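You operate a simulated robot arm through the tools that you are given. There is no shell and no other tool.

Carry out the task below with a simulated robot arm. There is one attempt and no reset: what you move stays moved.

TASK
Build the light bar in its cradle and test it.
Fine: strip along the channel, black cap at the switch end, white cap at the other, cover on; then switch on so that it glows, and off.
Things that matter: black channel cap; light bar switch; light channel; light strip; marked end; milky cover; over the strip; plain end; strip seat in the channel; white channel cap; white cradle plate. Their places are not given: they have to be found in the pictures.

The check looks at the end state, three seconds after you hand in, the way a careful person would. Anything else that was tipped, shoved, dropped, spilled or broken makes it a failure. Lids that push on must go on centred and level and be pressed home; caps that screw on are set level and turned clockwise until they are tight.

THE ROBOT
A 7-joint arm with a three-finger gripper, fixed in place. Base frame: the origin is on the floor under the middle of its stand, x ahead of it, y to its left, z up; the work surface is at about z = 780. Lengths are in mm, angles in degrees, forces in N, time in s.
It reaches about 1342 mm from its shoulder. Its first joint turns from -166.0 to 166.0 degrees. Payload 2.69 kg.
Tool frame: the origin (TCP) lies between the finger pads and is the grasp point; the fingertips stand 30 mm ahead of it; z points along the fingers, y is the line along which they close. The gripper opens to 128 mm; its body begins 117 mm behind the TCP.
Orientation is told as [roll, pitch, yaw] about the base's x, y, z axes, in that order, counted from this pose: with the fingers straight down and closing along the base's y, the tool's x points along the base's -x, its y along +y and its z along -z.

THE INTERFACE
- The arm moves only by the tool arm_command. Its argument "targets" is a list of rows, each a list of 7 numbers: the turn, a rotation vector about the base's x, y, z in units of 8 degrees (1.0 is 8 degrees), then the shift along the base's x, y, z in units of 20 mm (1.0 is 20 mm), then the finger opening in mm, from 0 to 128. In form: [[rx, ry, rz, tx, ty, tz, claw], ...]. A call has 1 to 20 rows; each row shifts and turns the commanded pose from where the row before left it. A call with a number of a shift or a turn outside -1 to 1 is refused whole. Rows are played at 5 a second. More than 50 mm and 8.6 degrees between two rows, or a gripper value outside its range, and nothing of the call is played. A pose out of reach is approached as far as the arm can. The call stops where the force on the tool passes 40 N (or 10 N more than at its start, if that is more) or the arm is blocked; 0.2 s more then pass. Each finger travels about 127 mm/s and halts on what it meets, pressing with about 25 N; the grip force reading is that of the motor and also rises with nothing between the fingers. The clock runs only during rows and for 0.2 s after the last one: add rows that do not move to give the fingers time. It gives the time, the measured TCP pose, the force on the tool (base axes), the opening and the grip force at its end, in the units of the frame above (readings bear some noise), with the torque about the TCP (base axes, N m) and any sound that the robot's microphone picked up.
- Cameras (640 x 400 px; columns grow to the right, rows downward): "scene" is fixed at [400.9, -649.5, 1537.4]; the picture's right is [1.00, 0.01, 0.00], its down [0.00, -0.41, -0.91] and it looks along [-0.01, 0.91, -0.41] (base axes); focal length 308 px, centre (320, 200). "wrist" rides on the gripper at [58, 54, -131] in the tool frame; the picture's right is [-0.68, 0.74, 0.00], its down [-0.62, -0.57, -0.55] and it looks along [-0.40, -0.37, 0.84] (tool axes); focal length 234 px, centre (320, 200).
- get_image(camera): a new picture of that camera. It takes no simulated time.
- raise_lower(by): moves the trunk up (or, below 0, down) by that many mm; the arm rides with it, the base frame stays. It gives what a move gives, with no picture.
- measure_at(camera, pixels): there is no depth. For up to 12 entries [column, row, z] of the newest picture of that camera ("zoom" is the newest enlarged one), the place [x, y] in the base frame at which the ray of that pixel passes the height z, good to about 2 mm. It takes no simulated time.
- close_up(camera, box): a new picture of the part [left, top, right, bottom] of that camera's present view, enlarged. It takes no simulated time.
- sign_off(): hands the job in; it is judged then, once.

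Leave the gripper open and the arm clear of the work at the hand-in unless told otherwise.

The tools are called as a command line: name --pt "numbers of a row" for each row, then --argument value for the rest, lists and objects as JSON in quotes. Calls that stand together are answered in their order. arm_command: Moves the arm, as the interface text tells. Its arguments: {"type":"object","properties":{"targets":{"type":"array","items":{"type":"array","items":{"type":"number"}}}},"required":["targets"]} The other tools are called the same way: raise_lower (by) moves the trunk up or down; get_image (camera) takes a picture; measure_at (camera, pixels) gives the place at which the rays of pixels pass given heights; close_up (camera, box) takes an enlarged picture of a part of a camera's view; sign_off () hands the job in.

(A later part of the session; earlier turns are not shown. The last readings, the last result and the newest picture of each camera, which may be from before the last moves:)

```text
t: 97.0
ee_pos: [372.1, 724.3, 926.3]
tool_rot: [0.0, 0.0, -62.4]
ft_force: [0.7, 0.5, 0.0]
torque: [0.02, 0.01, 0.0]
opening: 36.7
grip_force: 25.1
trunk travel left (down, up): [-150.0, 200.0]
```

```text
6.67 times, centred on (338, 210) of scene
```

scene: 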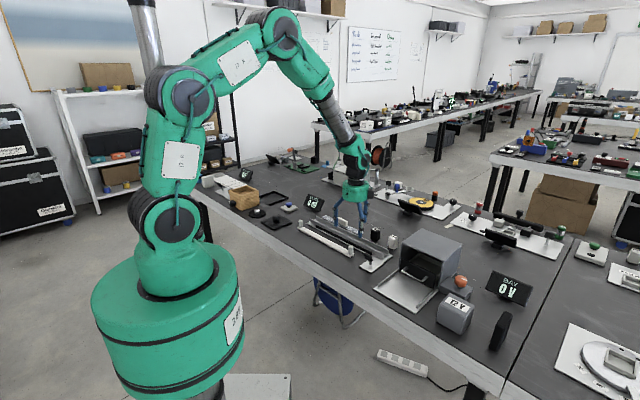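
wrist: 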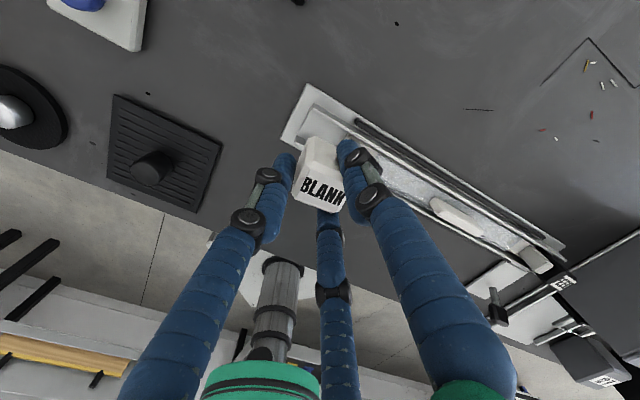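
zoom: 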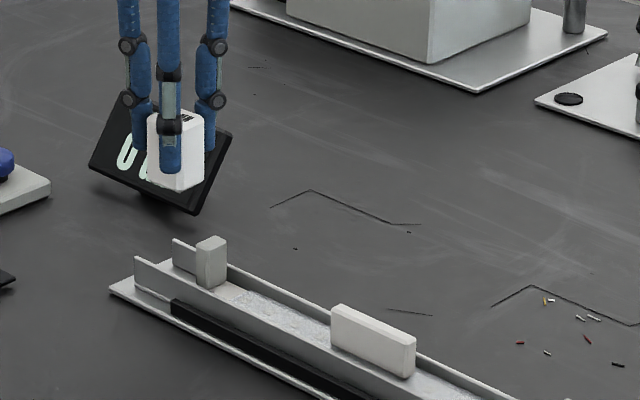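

I lower to just above the wall tops and compare positions.

arm_command --pt "0 0 0 0 0 -0.9 15" --pt "0 0 0 0 0 -0.9 15" --pt "0 0 0 0 0 -0.9 15" --pt "0 0 0 0 0 -0.05 15" --pt "0 0 0 0 0 0 15" --pt "0 0 0 0 0 0 15"

get_image --camera "wrist"

close_up --camera "wrist" --box '[272, 105, 368, 165]'

close_up --camera "scene" --box '[290, 200, 354, 240]'

```text
t: 98.4
ee_pos: [372.0, 724.8, 870.8]
tool_rot: [-0.1, 0.0, -62.4]
ft_force: [0.3, -0.1, -0.7]
torque: [0.01, -0.01, 0.0]
opening: 36.7
grip_force: 25.1
trunk travel left (down, up): [-150.0, 200.0]
```

```text
taken
```

wrist: 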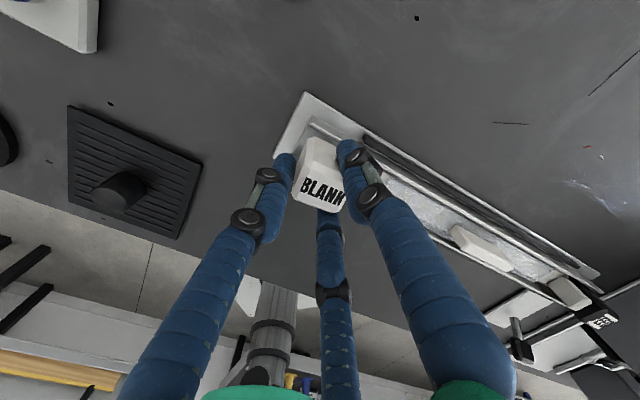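

```text
6.67 times, centred on (320, 135) of wrist
```

zoom: 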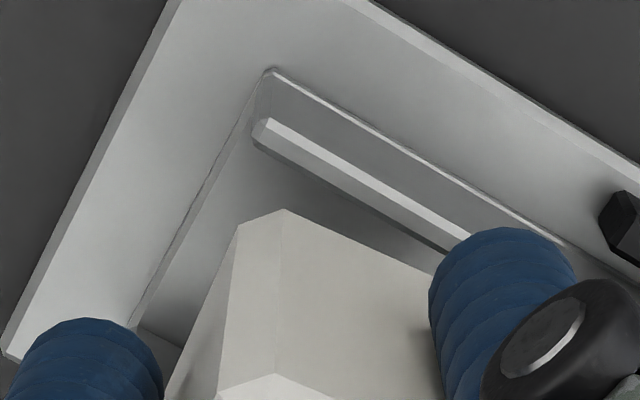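

```text
10.00 times, centred on (322, 220) of scene
```

zoom: 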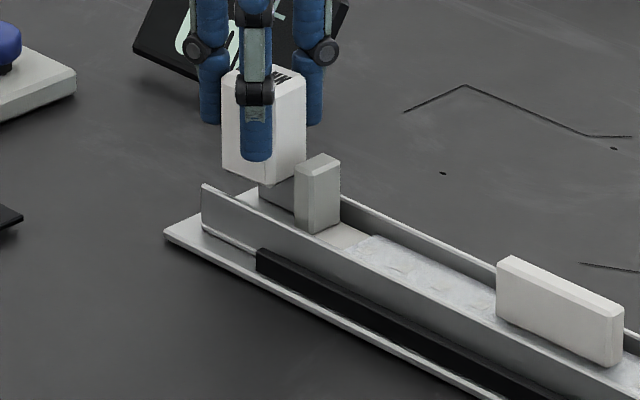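

measure_at --camera "zoom" --pixels '[[285, 211, 817], [425, 266, 817], [238, 226, 817], [262, 147, 810], [350, 195, 810], [440, 248, 810], [266, 120, 810], [268, 72, 787], [140, 310, 787], [175, 330, 787]]'

```text
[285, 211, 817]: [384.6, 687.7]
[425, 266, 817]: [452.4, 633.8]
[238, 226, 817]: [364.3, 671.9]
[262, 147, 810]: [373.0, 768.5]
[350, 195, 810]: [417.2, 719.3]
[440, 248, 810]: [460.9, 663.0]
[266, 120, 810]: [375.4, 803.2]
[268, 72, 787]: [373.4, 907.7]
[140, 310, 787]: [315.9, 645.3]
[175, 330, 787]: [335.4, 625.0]
```

close_up --camera "wrist" --box '[272, 105, 368, 165]'

measure_at --camera "zoom" --pixels '[[285, 211, 817], [425, 266, 817], [238, 226, 817], [262, 147, 810], [350, 195, 810], [440, 248, 810], [266, 120, 810], [268, 72, 787], [140, 310, 787], [175, 330, 810]]'

```text
6.67 times, centred on (320, 135) of wrist
```

zoom: 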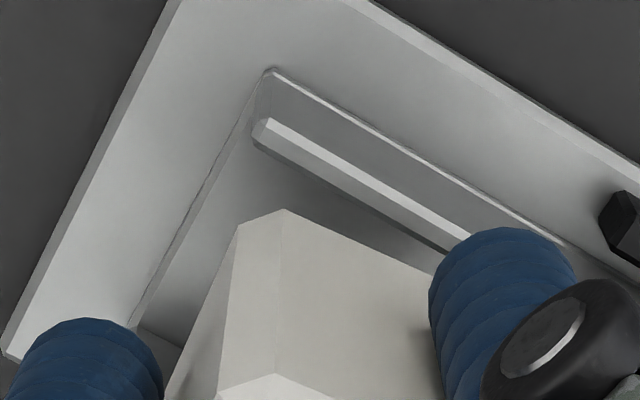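

```text
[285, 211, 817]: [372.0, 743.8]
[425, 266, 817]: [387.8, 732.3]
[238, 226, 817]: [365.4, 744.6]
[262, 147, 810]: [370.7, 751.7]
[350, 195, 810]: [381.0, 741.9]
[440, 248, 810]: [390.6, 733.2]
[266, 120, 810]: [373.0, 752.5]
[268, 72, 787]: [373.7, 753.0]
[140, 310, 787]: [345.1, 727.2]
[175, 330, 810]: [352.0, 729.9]
```

close_up --camera "wrist" --box '[264, 125, 376, 225]'

close_up --camera "scene" --box '[298, 205, 346, 235]'

```text
4.00 times, centred on (320, 175) of wrist
```

zoom: 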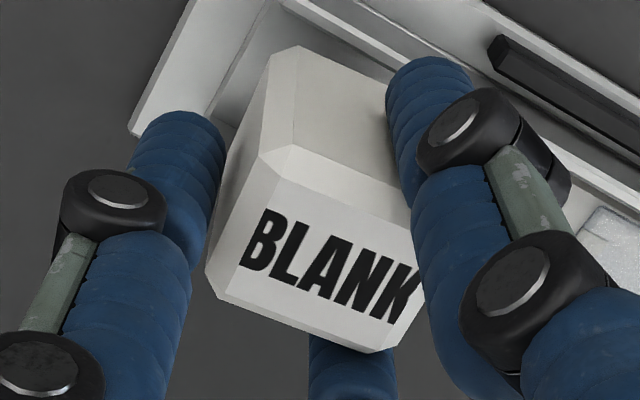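

```text
13.33 times, centred on (322, 220) of scene
```

zoom: 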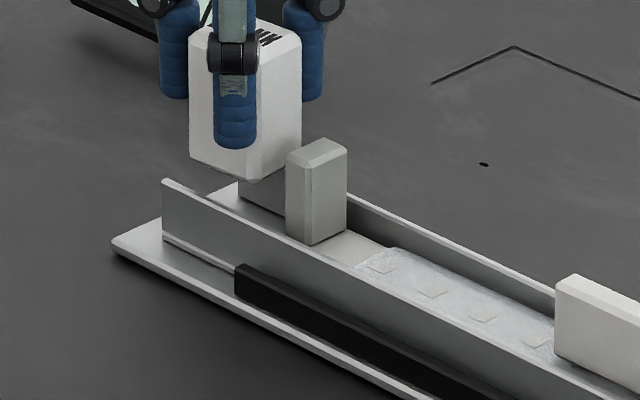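

The cap appears to be at about −38°, i.e. ~6.5° off the channel direction. I turn the hand −6.5° here, above the walls, and recheck.

arm_command --pt "0 0 -0.4 0 0 0 15" --pt "0 0 -0.41 0 0 0 15" --pt "0 0 0 0 0 0 15" --pt "0 0 0 0 0 0 15"

close_up --camera "scene" --box '[298, 205, 346, 235]'

close_up --camera "wrist" --box '[256, 95, 384, 225]'

close_up --camera "wrist" --box '[272, 105, 368, 165]'

```text
t: 99.4
ee_pos: [372.1, 725.1, 870.9]
tool_rot: [0.0, 0.0, -68.8]
ft_force: [-0.1, 0.4, -1.0]
torque: [0.01, -0.01, -0.02]
opening: 36.7
grip_force: 25.2
trunk travel left (down, up): [-150.0, 200.0]
```

```text
13.33 times, centred on (322, 220) of scene
```

zoom: 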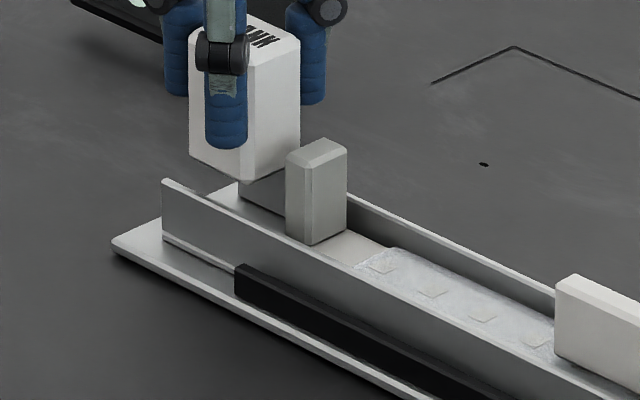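

```text
3.08 times, centred on (320, 160) of wrist
```

zoom: 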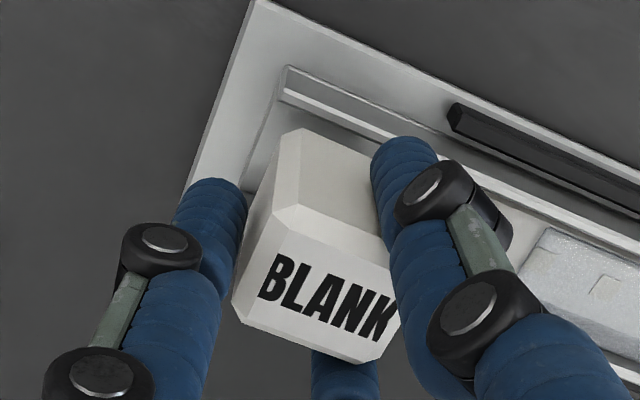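

```text
6.67 times, centred on (320, 135) of wrist
```

zoom: 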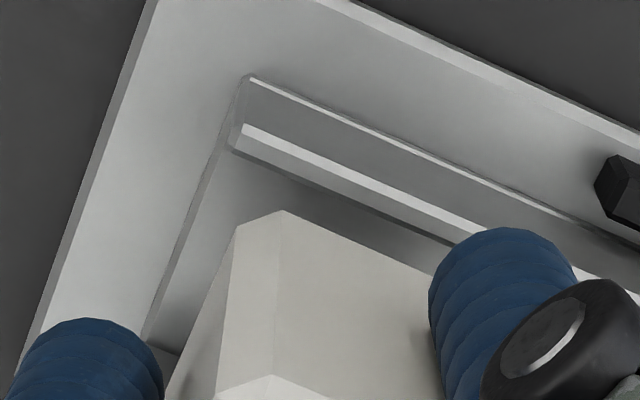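

Now the cap edges are parallel to the wall (21.8° vs 23.2° in the picture). I measure the lateral position.

measure_at --camera "zoom" --pixels '[[290, 213, 817], [425, 267, 817], [235, 226, 817], [245, 152, 810], [350, 197, 810], [450, 241, 810], [240, 126, 810], [250, 78, 787], [150, 318, 787], [185, 345, 817]]'

```text
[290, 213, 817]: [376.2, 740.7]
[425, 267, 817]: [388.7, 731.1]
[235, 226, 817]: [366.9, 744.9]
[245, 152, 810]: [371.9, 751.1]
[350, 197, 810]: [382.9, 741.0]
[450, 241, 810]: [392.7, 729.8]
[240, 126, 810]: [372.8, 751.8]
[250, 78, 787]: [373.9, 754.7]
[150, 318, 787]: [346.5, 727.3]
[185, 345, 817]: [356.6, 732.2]
```

The white cap is centred (gaps 3.4 and ~2.6 mm) and its outer face is ~2–3 mm inside the channel end. I lower it.

arm_command --pt "0 0 0 0 0 -0.35 15" --pt "0 0 0 0 0 -0.35 15" --pt "0 0 0 0 0 -0.3 15" --pt "0 0 0 0 0 -0.15 15" --pt "0 0 0 0 0 0 15"

close_up --camera "scene" --box '[298, 205, 346, 235]'

close_up --camera "wrist" --box '[272, 105, 368, 165]'

```text
t: 100.6
ee_pos: [370.7, 723.9, 847.6]
tool_rot: [0.0, 0.0, -68.9]
ft_force: [0.5, -0.7, -0.5]
torque: [0.0, -0.01, -0.01]
opening: 36.5
grip_force: 24.7
trunk travel left (down, up): [-150.0, 200.0]
```

```text
13.33 times, centred on (322, 220) of scene
```

zoom: 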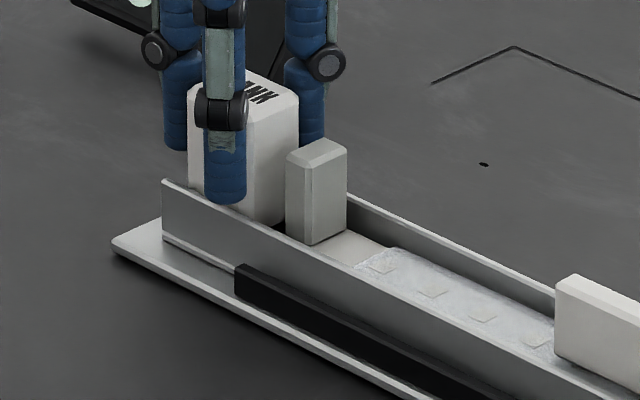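

```text
6.67 times, centred on (320, 135) of wrist
```

zoom: 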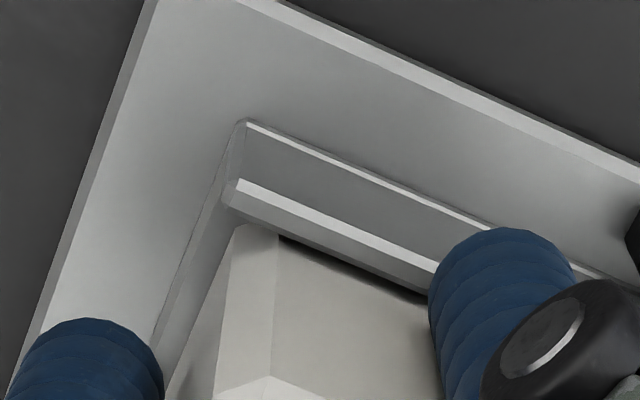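

It is between the walls without contact. Last few millimetres in small steps.

arm_command --pt "0 0 0 0 0 -0.1 15" --pt "0 0 0 0 0 -0.05 15" --pt "0 0 0 0 0 0 15"

arm_command --pt "0 0 0 0 0 -0.05 15" --pt "0 0 0 0 0 0 15"

arm_command --pt "0 0 0 0 0 -0.05 15" --pt "0 0 0 0 0 0 15"

```text
t: 101.4
ee_pos: [371.2, 725.4, 843.7]
tool_rot: [0.0, 0.0, -68.9]
ft_force: [0.4, -0.3, -0.5]
torque: [0.0, -0.03, 0.01]
opening: 36.7
grip_force: 25.1
trunk travel left (down, up): [-150.0, 200.0]
```

```text
t: 102.0
ee_pos: [372.5, 725.0, 843.8]
tool_rot: [0.0, 0.0, -68.9]
ft_force: [-0.1, 0.5, -0.7]
torque: [0.0, -0.03, 0.0]
opening: 36.4
grip_force: 25.0
trunk travel left (down, up): [-150.0, 200.0]
```

```text
t: 102.6
ee_pos: [371.9, 725.5, 842.4]
tool_rot: [0.0, 0.0, -69.0]
ft_force: [-0.3, -0.6, 1.1]
torque: [0.01, 0.01, 0.0]
opening: 36.6
grip_force: 25.1
trunk travel left (down, up): [-150.0, 200.0]
```

Force just turned positive (1.1 N): touching the floor. I press a further ~2 mm of command.

arm_command --pt "0 0 0 0 0 -0.05 15" --pt "0 0 0 0 0 -0.05 15" --pt "0 0 0 0 0 0 15"

close_up --camera "scene" --box '[298, 205, 346, 235]'

```text
t: 103.4
ee_pos: [371.1, 724.5, 842.2]
tool_rot: [0.1, 0.1, -68.8]
ft_force: [-1.4, -3.2, 18.3]
torque: [-0.2, -0.04, -0.04]
opening: 36.3
grip_force: 25.3
trunk travel left (down, up): [-150.0, 200.0]
```

```text
13.33 times, centred on (322, 220) of scene
```

zoom: 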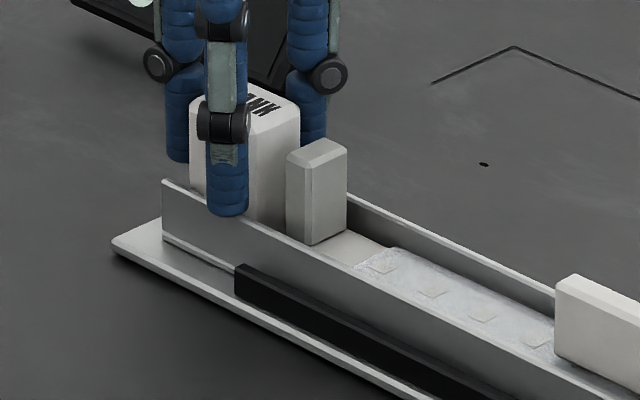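

Seated (18 N). I relax, open, and rise.

arm_command --pt "0 0 0 0 0 0.09 20" --pt "0 0 0 0 0 0 28" --pt "0 0 0 0 0 0 34" --pt "0 0 0 0 0 0 40" --pt "0 0 0 0 0 0 46" --pt "0 0 0 0 0 0 52" --pt "0 0 0 0 0 0.6 52" --pt "0 0 0 0 0 0.9 56" --pt "0 0 0 0 0 0.9 60" --pt "0 0 0 0 0 0.9 60" --pt "0 0 0 0 0 0.9 60" --pt "0 0 0 0 0 0.9 60" --pt "0 0 0 0 0 0 60"

close_up --camera "scene" --box '[298, 205, 346, 235]'

get_image --camera "wrist"

close_up --camera "wrist" --box '[264, 90, 376, 160]'

```text
t: 106.2
ee_pos: [371.2, 724.8, 944.8]
tool_rot: [-0.1, 0.0, -68.9]
ft_force: [0.3, -1.3, -0.1]
torque: [0.0, 0.02, 0.0]
opening: 60.1
grip_force: 0.1
trunk travel left (down, up): [-150.0, 200.0]
```

```text
13.33 times, centred on (322, 220) of scene
```

zoom: 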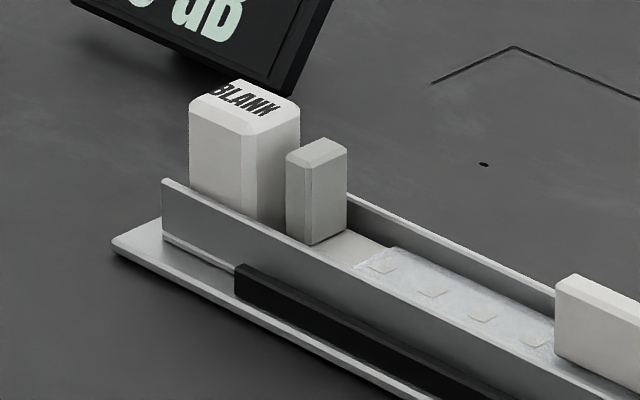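

```text
taken
```

wrist: 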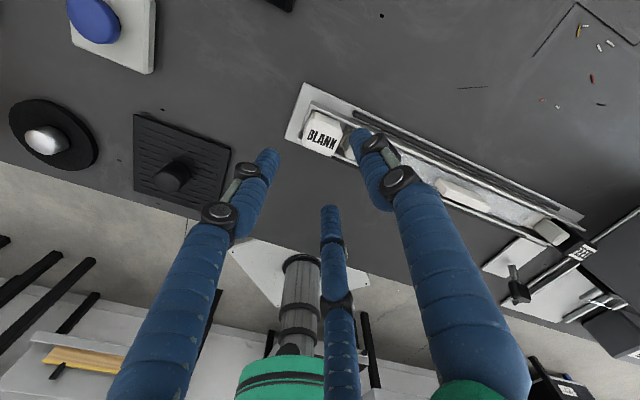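

```text
5.71 times, centred on (320, 125) of wrist
```

zoom: 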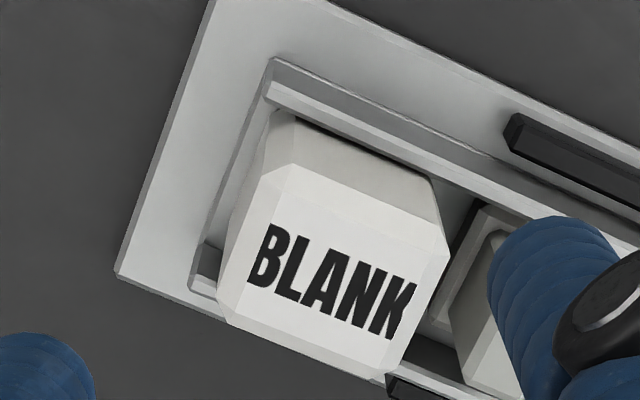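

Everything is in place. Now the switch: I fly at z≈945 to above it, yaw −45, to study the lever.

arm_command --pt "0 0 0.187 0.747 -0.953 0 60" --pt "0 0 0.187 0.747 -0.953 0 60" --pt "0 0 0.187 0.747 -0.953 0 60" --pt "0 0 0.187 0.747 -0.953 0 60" --pt "0 0 0.187 0.747 -0.953 0 60" --pt "0 0 0.187 0.747 -0.953 0 60" --pt "0 0 0.187 0.747 -0.953 0 60" --pt "0 0 0.187 0.747 -0.953 0 60" --pt "0 0 0.187 0.747 -0.953 0 60" --pt "0 0 0.187 0.747 -0.953 0 60" --pt "0 0 0.187 0.747 -0.953 0 60" --pt "0 0 0.187 0.747 -0.953 0 60" --pt "0 0 0.187 0.747 -0.953 0 60" --pt "0 0 0.187 0.747 -0.953 0 60" --pt "0 0 0.187 0.747 -0.953 0 60" --pt "0 0 0.187 0.747 -0.953 0 60" --pt "0 0 0 0 0 0 60" --pt "0 0 0 0 0 0 60"

get_image --camera "wrist"

close_up --camera "wrist" --box '[240, 90, 400, 190]'

close_up --camera "scene" --box '[340, 235, 404, 275]'

close_up --camera "scene" --box '[295, 200, 407, 270]'

```text
t: 110.0
ee_pos: [610.9, 420.1, 943.2]
tool_rot: [0.0, 0.0, -44.9]
ft_force: [0.7, -0.1, 1.2]
torque: [-0.01, 0.02, -0.01]
opening: 60.0
grip_force: 0.1
trunk travel left (down, up): [-150.0, 200.0]
```

```text
taken
```

wrist: 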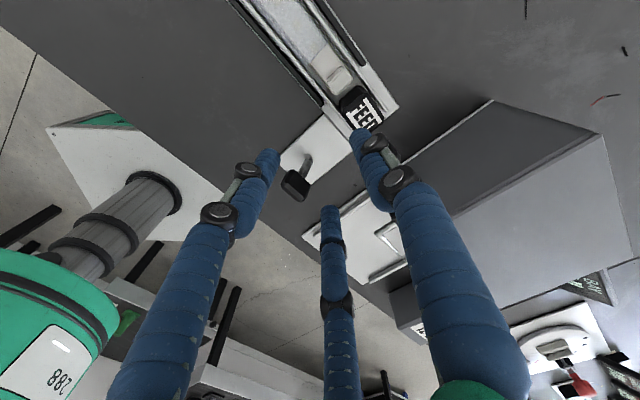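

```text
4.00 times, centred on (320, 140) of wrist
```

zoom: 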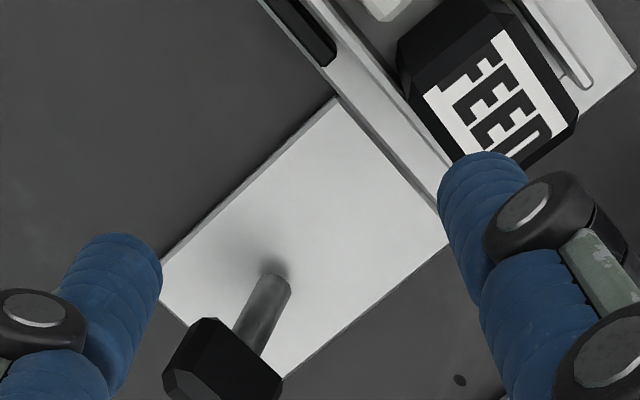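

```text
10.00 times, centred on (372, 255) of scene
```

zoom: 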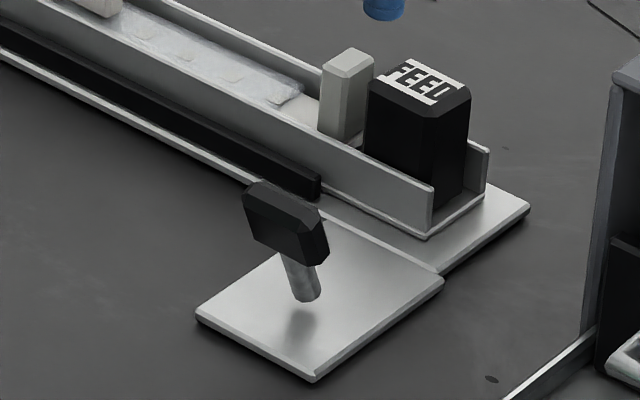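

```text
5.71 times, centred on (351, 235) of scene
```

zoom: 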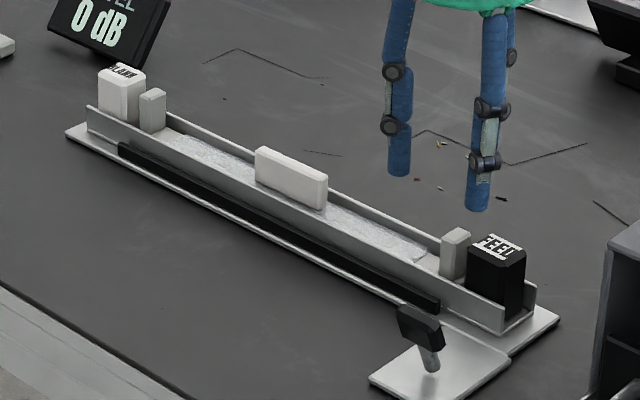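

I measure the lever: its foot on the plate and the black head, from both cameras.

measure_at --camera "wrist" --pixels '[[309, 157, 787], [295, 183, 820], [295, 183, 830], [295, 183, 840], [295, 183, 850], [281.5, 178, 830], [308, 193, 830]]'

measure_at --camera "scene" --pixels '[[370.4, 264.5, 787], [368, 256, 820], [368, 256, 830], [368, 256, 840], [368, 256, 850], [364.5, 254.5, 830]]'

close_up --camera "wrist" --box '[264, 140, 344, 210]'

close_up --camera "scene" --box '[356, 250, 388, 270]'

```text
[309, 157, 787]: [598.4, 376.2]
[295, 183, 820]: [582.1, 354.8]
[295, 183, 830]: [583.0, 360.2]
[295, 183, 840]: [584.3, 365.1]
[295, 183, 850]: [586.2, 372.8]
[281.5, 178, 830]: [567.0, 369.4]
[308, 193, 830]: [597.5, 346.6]
```

```text
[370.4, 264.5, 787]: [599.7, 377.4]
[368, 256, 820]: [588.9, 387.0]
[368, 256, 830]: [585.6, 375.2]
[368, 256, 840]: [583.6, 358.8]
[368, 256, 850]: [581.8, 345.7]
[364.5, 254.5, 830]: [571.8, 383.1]
```

```text
5.71 times, centred on (304, 175) of wrist
```

zoom: 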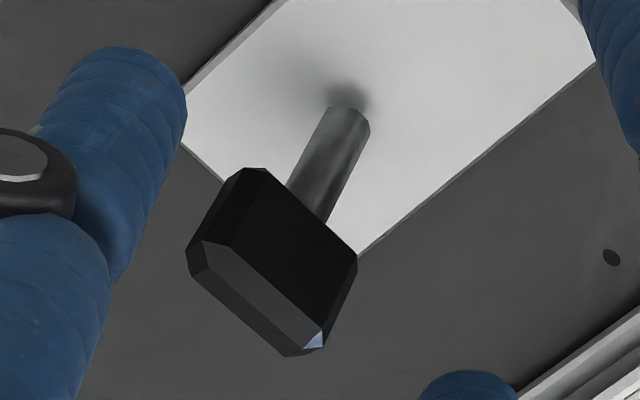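

```text
16.00 times, centred on (372, 260) of scene
```

zoom: 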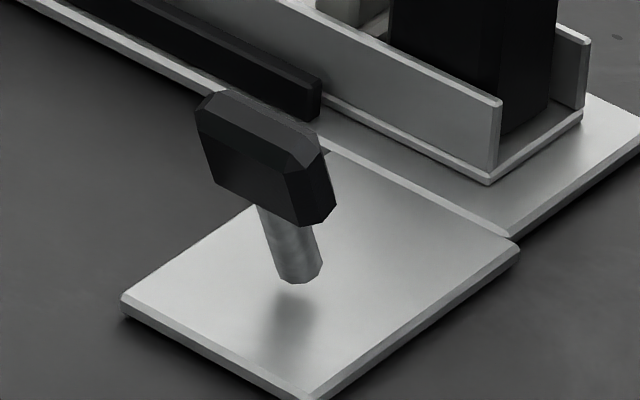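

The lever foot is at about (599,377) and the head centre at (584,364,837): it leans ~22° away from the channel. It should flip toward the channel. I close the fingers, go to the near side at (549,331), and lower to tip height z≈816.

arm_command --pt "0 0 0 -0.622 -0.892 0 30" --pt "0 0 0 -0.622 -0.892 0 10" --pt "0 0 0 -0.622 -0.892 0 0" --pt "0 0 0 -0.622 -0.892 0 0" --pt "0 0 0 -0.622 -0.892 0 0" --pt "0 0 0 0 0 -0.81 0" --pt "0 0 0 0 0 -0.81 0" --pt "0 0 0 0 0 -0.81 0" --pt "0 0 0 0 0 -0.81 0" --pt "0 0 0 0 0 -0.81 0" --pt "0 0 0 0 0 -0.81 0" --pt "0 0 0 0 0 0 0"

close_up --camera "scene" --box '[324, 225, 404, 275]'

close_up --camera "wrist" --box '[240, 60, 400, 160]'

```text
t: 112.6
ee_pos: [547.9, 330.2, 846.6]
tool_rot: [0.0, 0.0, -44.8]
ft_force: [1.0, 0.2, -1.3]
torque: [0.01, 0.0, -0.01]
opening: 2.5
grip_force: 24.7
trunk travel left (down, up): [-150.0, 200.0]
```

```text
8.00 times, centred on (364, 250) of scene
```

zoom: 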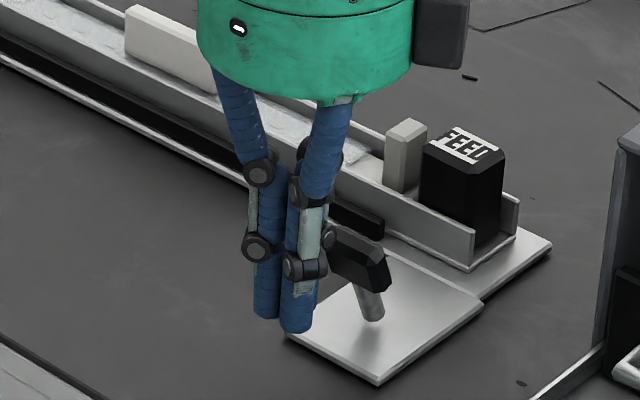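

```text
4.00 times, centred on (320, 110) of wrist
```

zoom: 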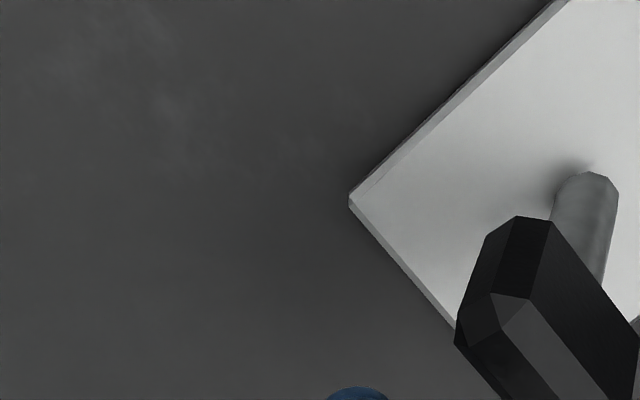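

Fingers are closed, beside the lever head on its near side. I push toward the channel, first 20 mm.

arm_command --pt "0 0 0 0.177 0.177 0 0" --pt "0 0 0 0.177 0.177 0 0" --pt "0 0 0 0.177 0.177 0 0" --pt "0 0 0 0.177 0.177 0 0" --pt "0 0 0 0 0 0 0"

close_up --camera "scene" --box '[324, 225, 404, 275]'

```text
t: 113.8
ee_pos: [561.7, 345.0, 847.3]
tool_rot: [0.0, 0.0, -44.9]
ft_force: [-0.5, 0.1, 0.2]
torque: [0.03, 0.01, -0.03]
opening: 2.2
grip_force: 25.0
trunk travel left (down, up): [-150.0, 200.0]
```

```text
8.00 times, centred on (364, 250) of scene
```

zoom: 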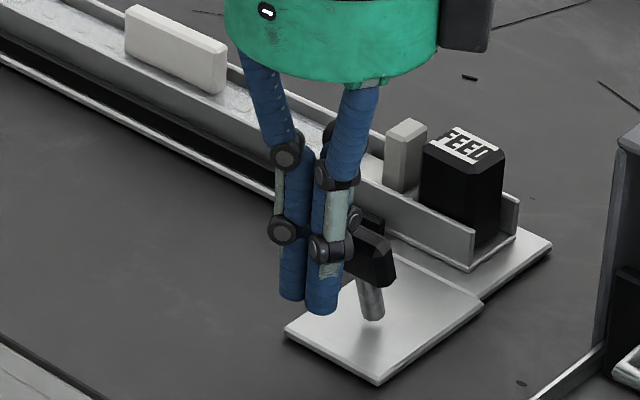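

The head seems just touched or starting to move with little force. I continue another 15 mm.

arm_command --pt "0 0 0 0.177 0.177 0 0" --pt "0 0 0 0.177 0.177 0 0" --pt "0 0 0 0.177 0.177 0 0" --pt "0 0 0 0 0 0 0"

close_up --camera "scene" --box '[324, 225, 404, 275]'

```text
t: 114.8
ee_pos: [572.3, 354.8, 847.3]
tool_rot: [0.0, 0.0, -44.9]
ft_force: [-0.5, 0.8, 0.2]
torque: [-0.01, 0.01, -0.02]
opening: 2.0
grip_force: 24.9
trunk travel left (down, up): [-150.0, 200.0]
```

```text
8.00 times, centred on (364, 250) of scene
```

zoom: 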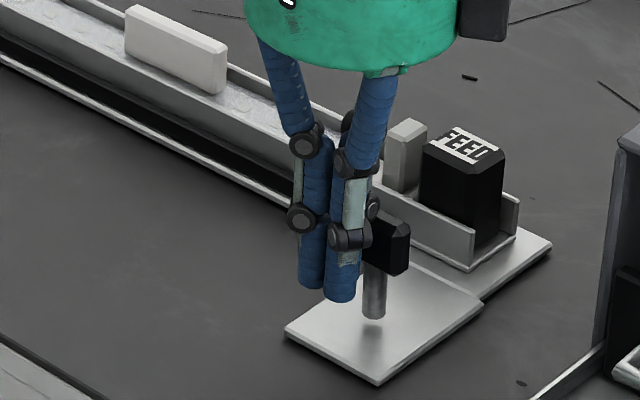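

The lever is now upright. I keep pushing toward the channel, 20 mm more.

arm_command --pt "0 0 0 0.177 0.177 0 0" --pt "0 0 0 0.177 0.177 0 0" --pt "0 0 0 0.177 0.177 0 0" --pt "0 0 0 0 0 0 0"

close_up --camera "scene" --box '[324, 225, 404, 275]'

```text
t: 115.8
ee_pos: [583.8, 363.4, 845.8]
tool_rot: [-0.1, 0.1, -44.9]
ft_force: [0.4, 0.0, 0.8]
torque: [0.02, 0.01, 0.0]
opening: 2.2
grip_force: 25.0
trunk travel left (down, up): [-150.0, 200.0]
```

```text
8.00 times, centred on (364, 250) of scene
```

zoom: 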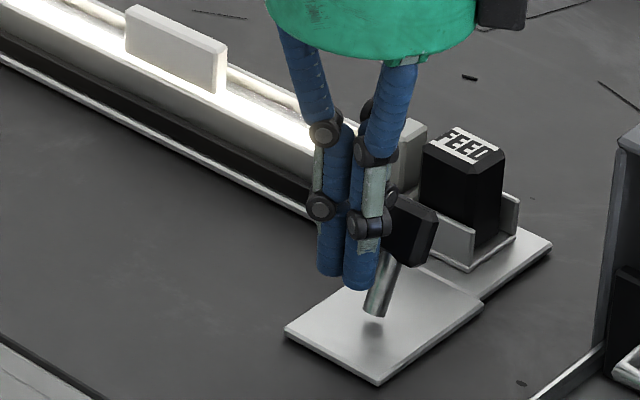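

The bar glows – the lights came on. I back off, rise, and look at the lit bar and the lever's new position.

arm_command --pt "0 0 0 -0.25 -0.25 0 0" --pt "0 0 0 -0.5 -0.5 0 0" --pt "0 0 0 -0.5 -0.5 0 0" --pt "0 0 0 0 0 0.9 0" --pt "0 0 0 0 0 0.9 0" --pt "0 0 0 0 0 0.9 0" --pt "0 0 0 0 0 0.9 30" --pt "0 0 0 0 0 0.9 60" --pt "0 0 0 0 0 0 60" --pt "0 0 0 0 0 0 60"

get_image --camera "scene"

close_up --camera "scene" --box '[295, 200, 407, 270]'

close_up --camera "scene" --box '[350, 245, 398, 275]'

get_image --camera "wrist"

```text
t: 118.0
ee_pos: [557.6, 340.5, 938.5]
tool_rot: [-0.1, 0.0, -44.8]
ft_force: [-0.5, -0.3, 0.7]
torque: [-0.01, 0.0, -0.02]
opening: 60.2
grip_force: 0.1
trunk travel left (down, up): [-150.0, 200.0]
```

```text
taken
```

scene: 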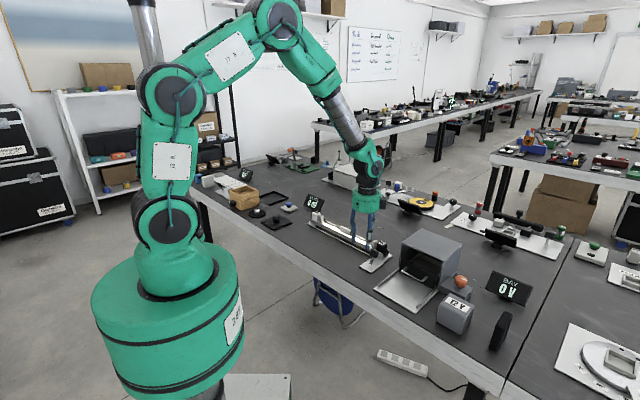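

```text
5.71 times, centred on (351, 235) of scene
```

zoom: 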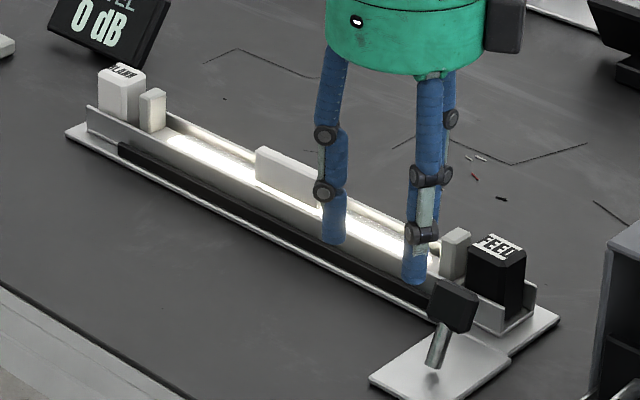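

```text
13.33 times, centred on (374, 260) of scene
```

zoom: 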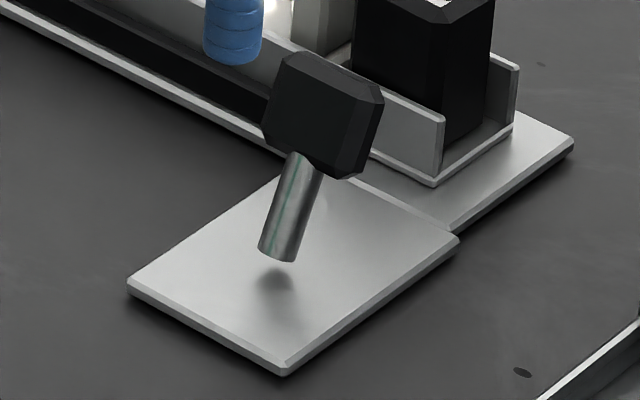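

```text
taken
```

wrist: 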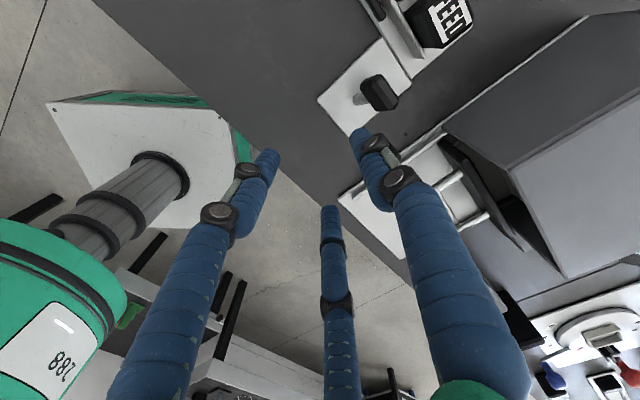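

The bar stays lit with the lever leaning to the channel. I measure the head in its new position.

measure_at --camera "wrist" --pixels '[[380, 92, 830], [380, 92, 837], [380, 92, 845], [358, 98, 790]]'

measure_at --camera "scene" --pixels '[[374.2, 253.6, 825], [374.2, 253.6, 830], [374.2, 253.6, 837], [374.2, 253.6, 845], [370.8, 264, 787]]'

close_up --camera "wrist" --box '[320, 50, 432, 120]'

```text
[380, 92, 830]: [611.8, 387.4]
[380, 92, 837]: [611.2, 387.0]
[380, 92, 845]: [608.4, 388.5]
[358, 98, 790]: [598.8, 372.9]
```

```text
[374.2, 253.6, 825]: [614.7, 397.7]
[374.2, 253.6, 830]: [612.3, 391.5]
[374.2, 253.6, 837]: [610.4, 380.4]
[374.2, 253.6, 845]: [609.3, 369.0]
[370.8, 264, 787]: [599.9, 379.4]
```

```text
5.71 times, centred on (376, 85) of wrist
```

zoom: 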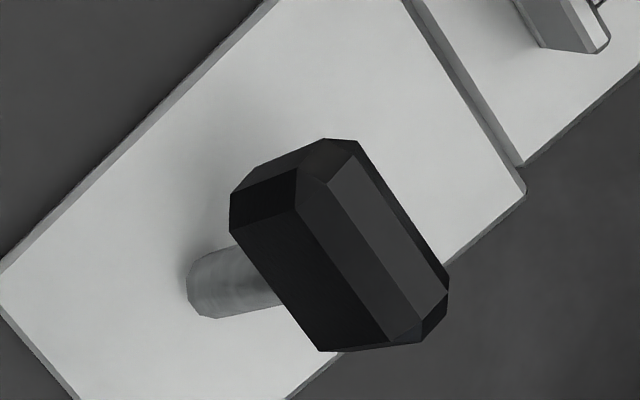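

Head centre now ≈ (611,387,833). With the hand open to 70 mm I place the single finger between the head and the channel: TCP (596.8,374.8), then lower to z 846.

arm_command --pt "0 0 0 0.98 0.8575 0 70" --pt "0 0 0 0.98 0.8575 0 70" --pt "0 0 0 0 0 0 70" --pt "0 0 0 0 0 -0.9 70" --pt "0 0 0 0 0 -0.9 70" --pt "0 0 0 0 0 0 70"

close_up --camera "scene" --box '[334, 225, 414, 275]'

get_image --camera "wrist"

close_up --camera "wrist" --box '[240, 60, 400, 160]'

```text
t: 119.4
ee_pos: [596.9, 374.8, 900.1]
tool_rot: [0.0, 0.0, -45.0]
ft_force: [1.3, -0.7, -1.5]
torque: [-0.05, 0.02, -0.05]
opening: 70.1
grip_force: 0.1
trunk travel left (down, up): [-150.0, 200.0]
```

```text
8.00 times, centred on (374, 250) of scene
```

zoom: 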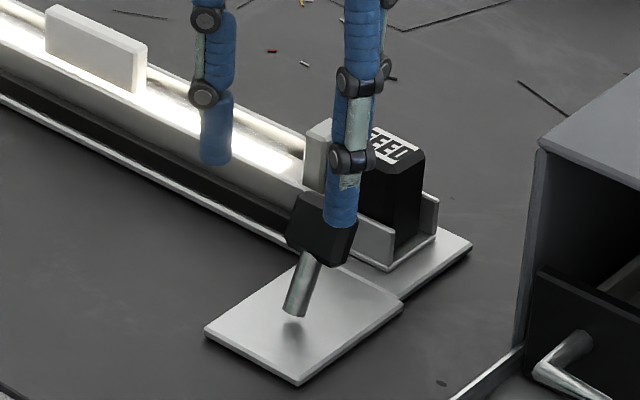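

```text
taken
```

wrist: 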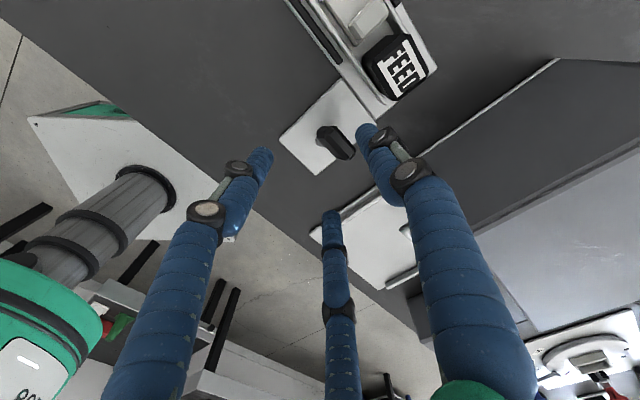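

```text
4.00 times, centred on (320, 110) of wrist
```

zoom: 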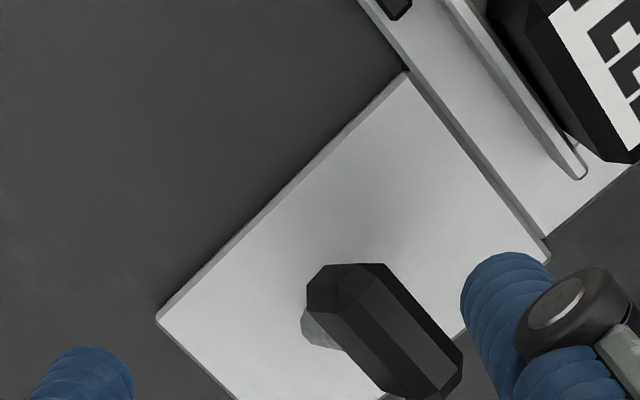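

The single finger stands clear on the channel side. I lower the rest of the way.

arm_command --pt "0 0 0 0 0 -0.9 70" --pt "0 0 0 0 0 -0.9 70" --pt "0 0 0 0 0 -0.9 70" --pt "0 0 0 0 0 0 70"

close_up --camera "wrist" --box '[264, 100, 424, 200]'

close_up --camera "scene" --box '[334, 225, 414, 275]'

```text
t: 120.4
ee_pos: [597.6, 374.6, 847.3]
tool_rot: [0.0, 0.0, -44.9]
ft_force: [-0.6, 0.4, -0.4]
torque: [0.0, 0.0, 0.02]
opening: 70.0
grip_force: 0.0
trunk travel left (down, up): [-150.0, 200.0]
```

```text
4.00 times, centred on (344, 150) of wrist
```

zoom: 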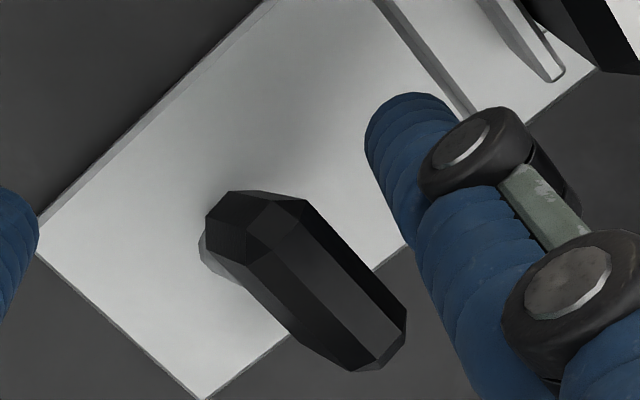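

```text
8.00 times, centred on (374, 250) of scene
```

zoom: 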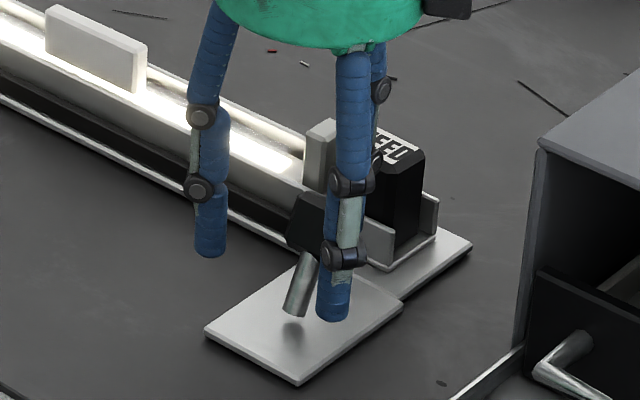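

The finger is between the lever head and the channel. I pull away from the channel: first 25 mm.

arm_command --pt "0 0 0 -0.177 -0.177 0 70" --pt "0 0 0 -0.177 -0.177 0 70" --pt "0 0 0 -0.177 -0.177 0 70" --pt "0 0 0 -0.177 -0.177 0 70" --pt "0 0 0 -0.177 -0.177 0 70" --pt "0 0 0 0 0 0 70"

close_up --camera "scene" --box '[324, 220, 404, 270]'

```text
t: 121.8
ee_pos: [579.5, 356.7, 846.8]
tool_rot: [0.0, 0.0, -44.9]
ft_force: [0.6, 0.0, 0.2]
torque: [0.02, -0.02, -0.02]
opening: 70.0
grip_force: 0.0
trunk travel left (down, up): [-150.0, 200.0]
```

```text
8.00 times, centred on (364, 245) of scene
```

zoom: 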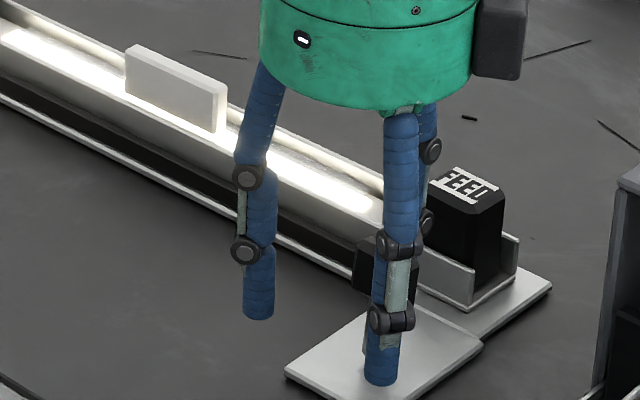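

Still lit; the lever is being carried back. I continue another 20 mm.

arm_command --pt "0 0 0 -0.177 -0.177 0 70" --pt "0 0 0 -0.177 -0.177 0 70" --pt "0 0 0 -0.177 -0.177 0 70" --pt "0 0 0 -0.177 -0.177 0 70" --pt "0 0 0 0 0 0 70"

close_up --camera "scene" --box '[324, 220, 404, 270]'

close_up --camera "wrist" --box '[264, 100, 424, 200]'

```text
t: 123.0
ee_pos: [565.4, 343.0, 848.6]
tool_rot: [0.0, 0.0, -44.9]
ft_force: [3.4, 1.7, 1.0]
torque: [0.05, -0.08, 0.01]
opening: 72.2
grip_force: 1.2
trunk travel left (down, up): [-150.0, 200.0]
```

```text
8.00 times, centred on (364, 245) of scene
```

zoom: 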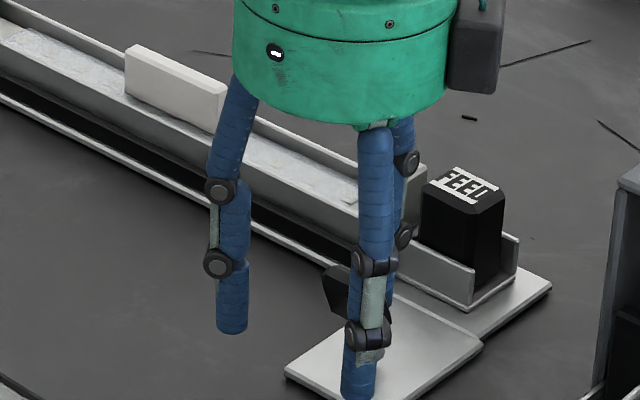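

```text
4.00 times, centred on (344, 150) of wrist
```

zoom: 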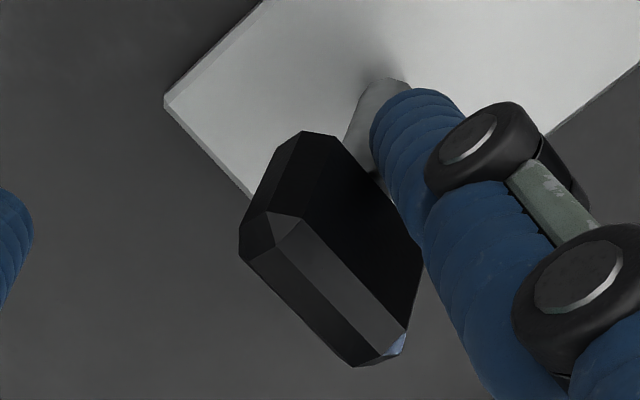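

The light is off and the lever rests at its original side. I back off 8 mm toward the channel, rise straight up and clear.

arm_command --pt "0 0 0 0.14 0.14 0 70" --pt "0 0 0 0.14 0.14 0 70" --pt "0 0 0 0 0 0.5 70" --pt "0 0 0 0 0 0.9 70" --pt "0 0 0 0 0 0.9 70" --pt "0 0 0 0 0 0.9 70" --pt "0 0 0 0 0 0.9 70" --pt "0 0 0 0 0 0.9 70" --pt "0 0 0 0 0 0 70"

close_up --camera "scene" --box '[295, 200, 407, 270]'

close_up --camera "scene" --box '[350, 230, 414, 270]'

```text
t: 125.0
ee_pos: [572.3, 348.5, 947.3]
tool_rot: [0.0, -0.1, -44.9]
ft_force: [0.1, 0.0, -0.1]
torque: [-0.03, -0.01, 0.03]
opening: 70.0
grip_force: 0.0
trunk travel left (down, up): [-150.0, 200.0]
```

```text
5.71 times, centred on (351, 235) of scene
```

zoom: 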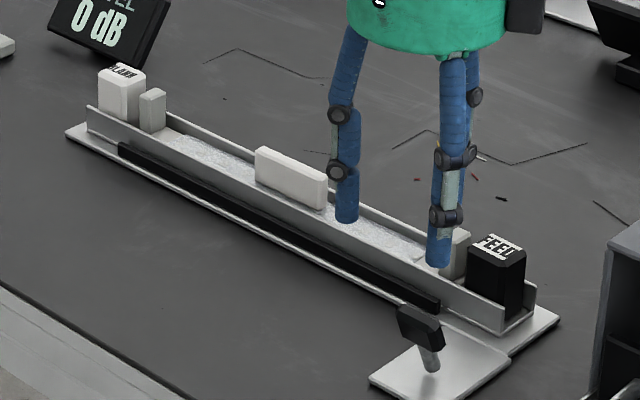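

```text
10.00 times, centred on (382, 250) of scene
```

zoom: 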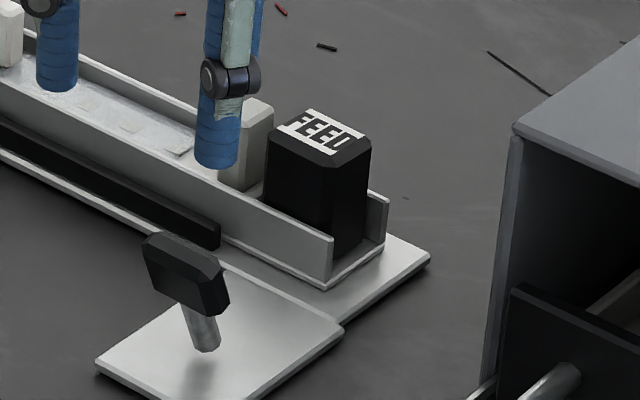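

The light is off and all parts stand as built. I raise the arm and return it to the starting position, opening the gripper, then check everything once more.

arm_command --pt "0 0 0 0 0 0.9 70" --pt "0 0 0 0 0 0.9 70" --pt "0 0 0 0 0 0.9 70" --pt "0 0 0 0 0 0.9 70" --pt "0 0 0 0 0 0.9 90" --pt "0 0 0 0 0 0.9 110" --pt "0 0 0 0 0 0.9 128" --pt "0 0 0 0 0 0.9 128" --pt "0 0 0.51 -0.98 0.545 0 128" --pt "0 0 0.51 -0.98 0.545 0 128" --pt "0 0 0.51 -0.98 0.545 0 128" --pt "0 0 0.51 -0.98 0.545 0 128" --pt "0 0 0.51 -0.98 0.545 0 128" --pt "0 0 0.51 -0.98 0.545 0 128" --pt "0 0 0.51 -0.98 0.545 0 128" --pt "0 0 0.51 -0.98 0.545 0 128" --pt "0 0 0.51 -0.98 0.545 0 128" --pt "0 0 0.51 -0.98 0.545 0 128" --pt "0 0 0 0 0 0 128"

get_image --camera "scene"

close_up --camera "scene" --box '[290, 200, 402, 270]'

close_up --camera "wrist" --box '[300, 0, 480, 250]'

get_image --camera "wrist"

```text
t: 129.0
ee_pos: [376.0, 458.5, 1090.1]
tool_rot: [0.0, 0.0, -3.9]
ft_force: [-0.3, 0.3, -0.4]
torque: [0.02, -0.01, 0.0]
opening: 128.0
grip_force: 0.1
trunk travel left (down, up): [-150.0, 200.0]
```

```text
taken
```

scene: 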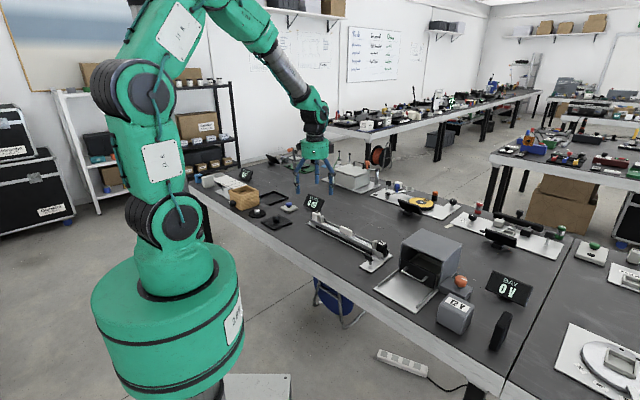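

```text
5.71 times, centred on (346, 235) of scene
```

zoom: 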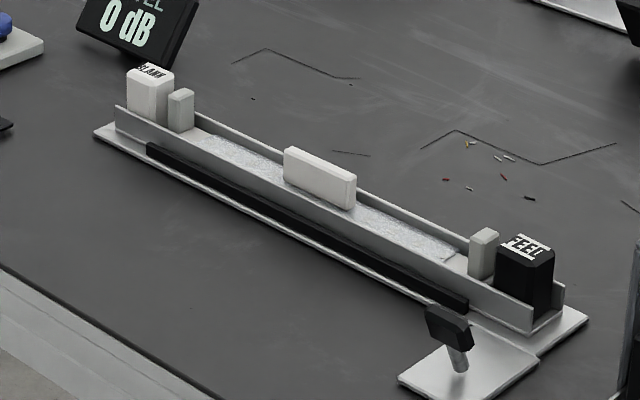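

```text
1.60 times, centred on (390, 125) of wrist
```

zoom: 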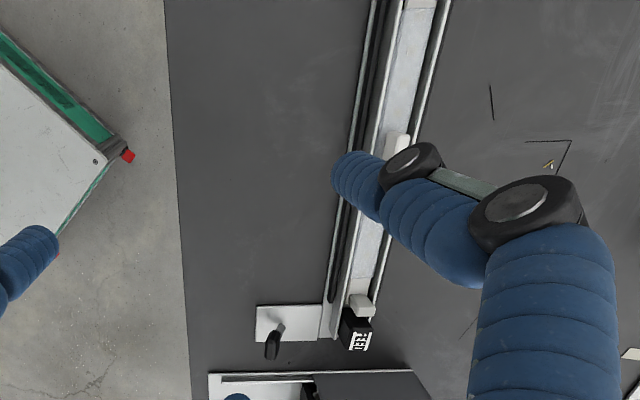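

```text
taken
```

wrist: 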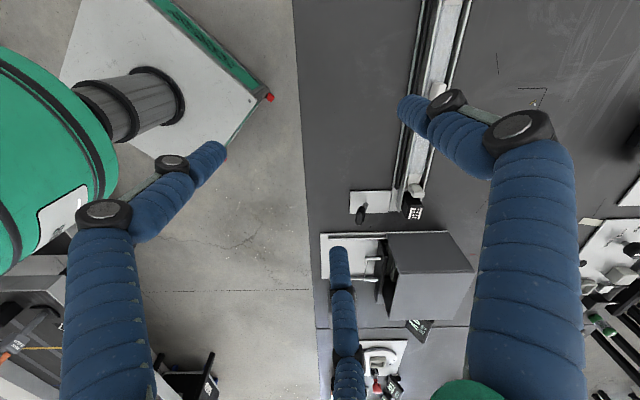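

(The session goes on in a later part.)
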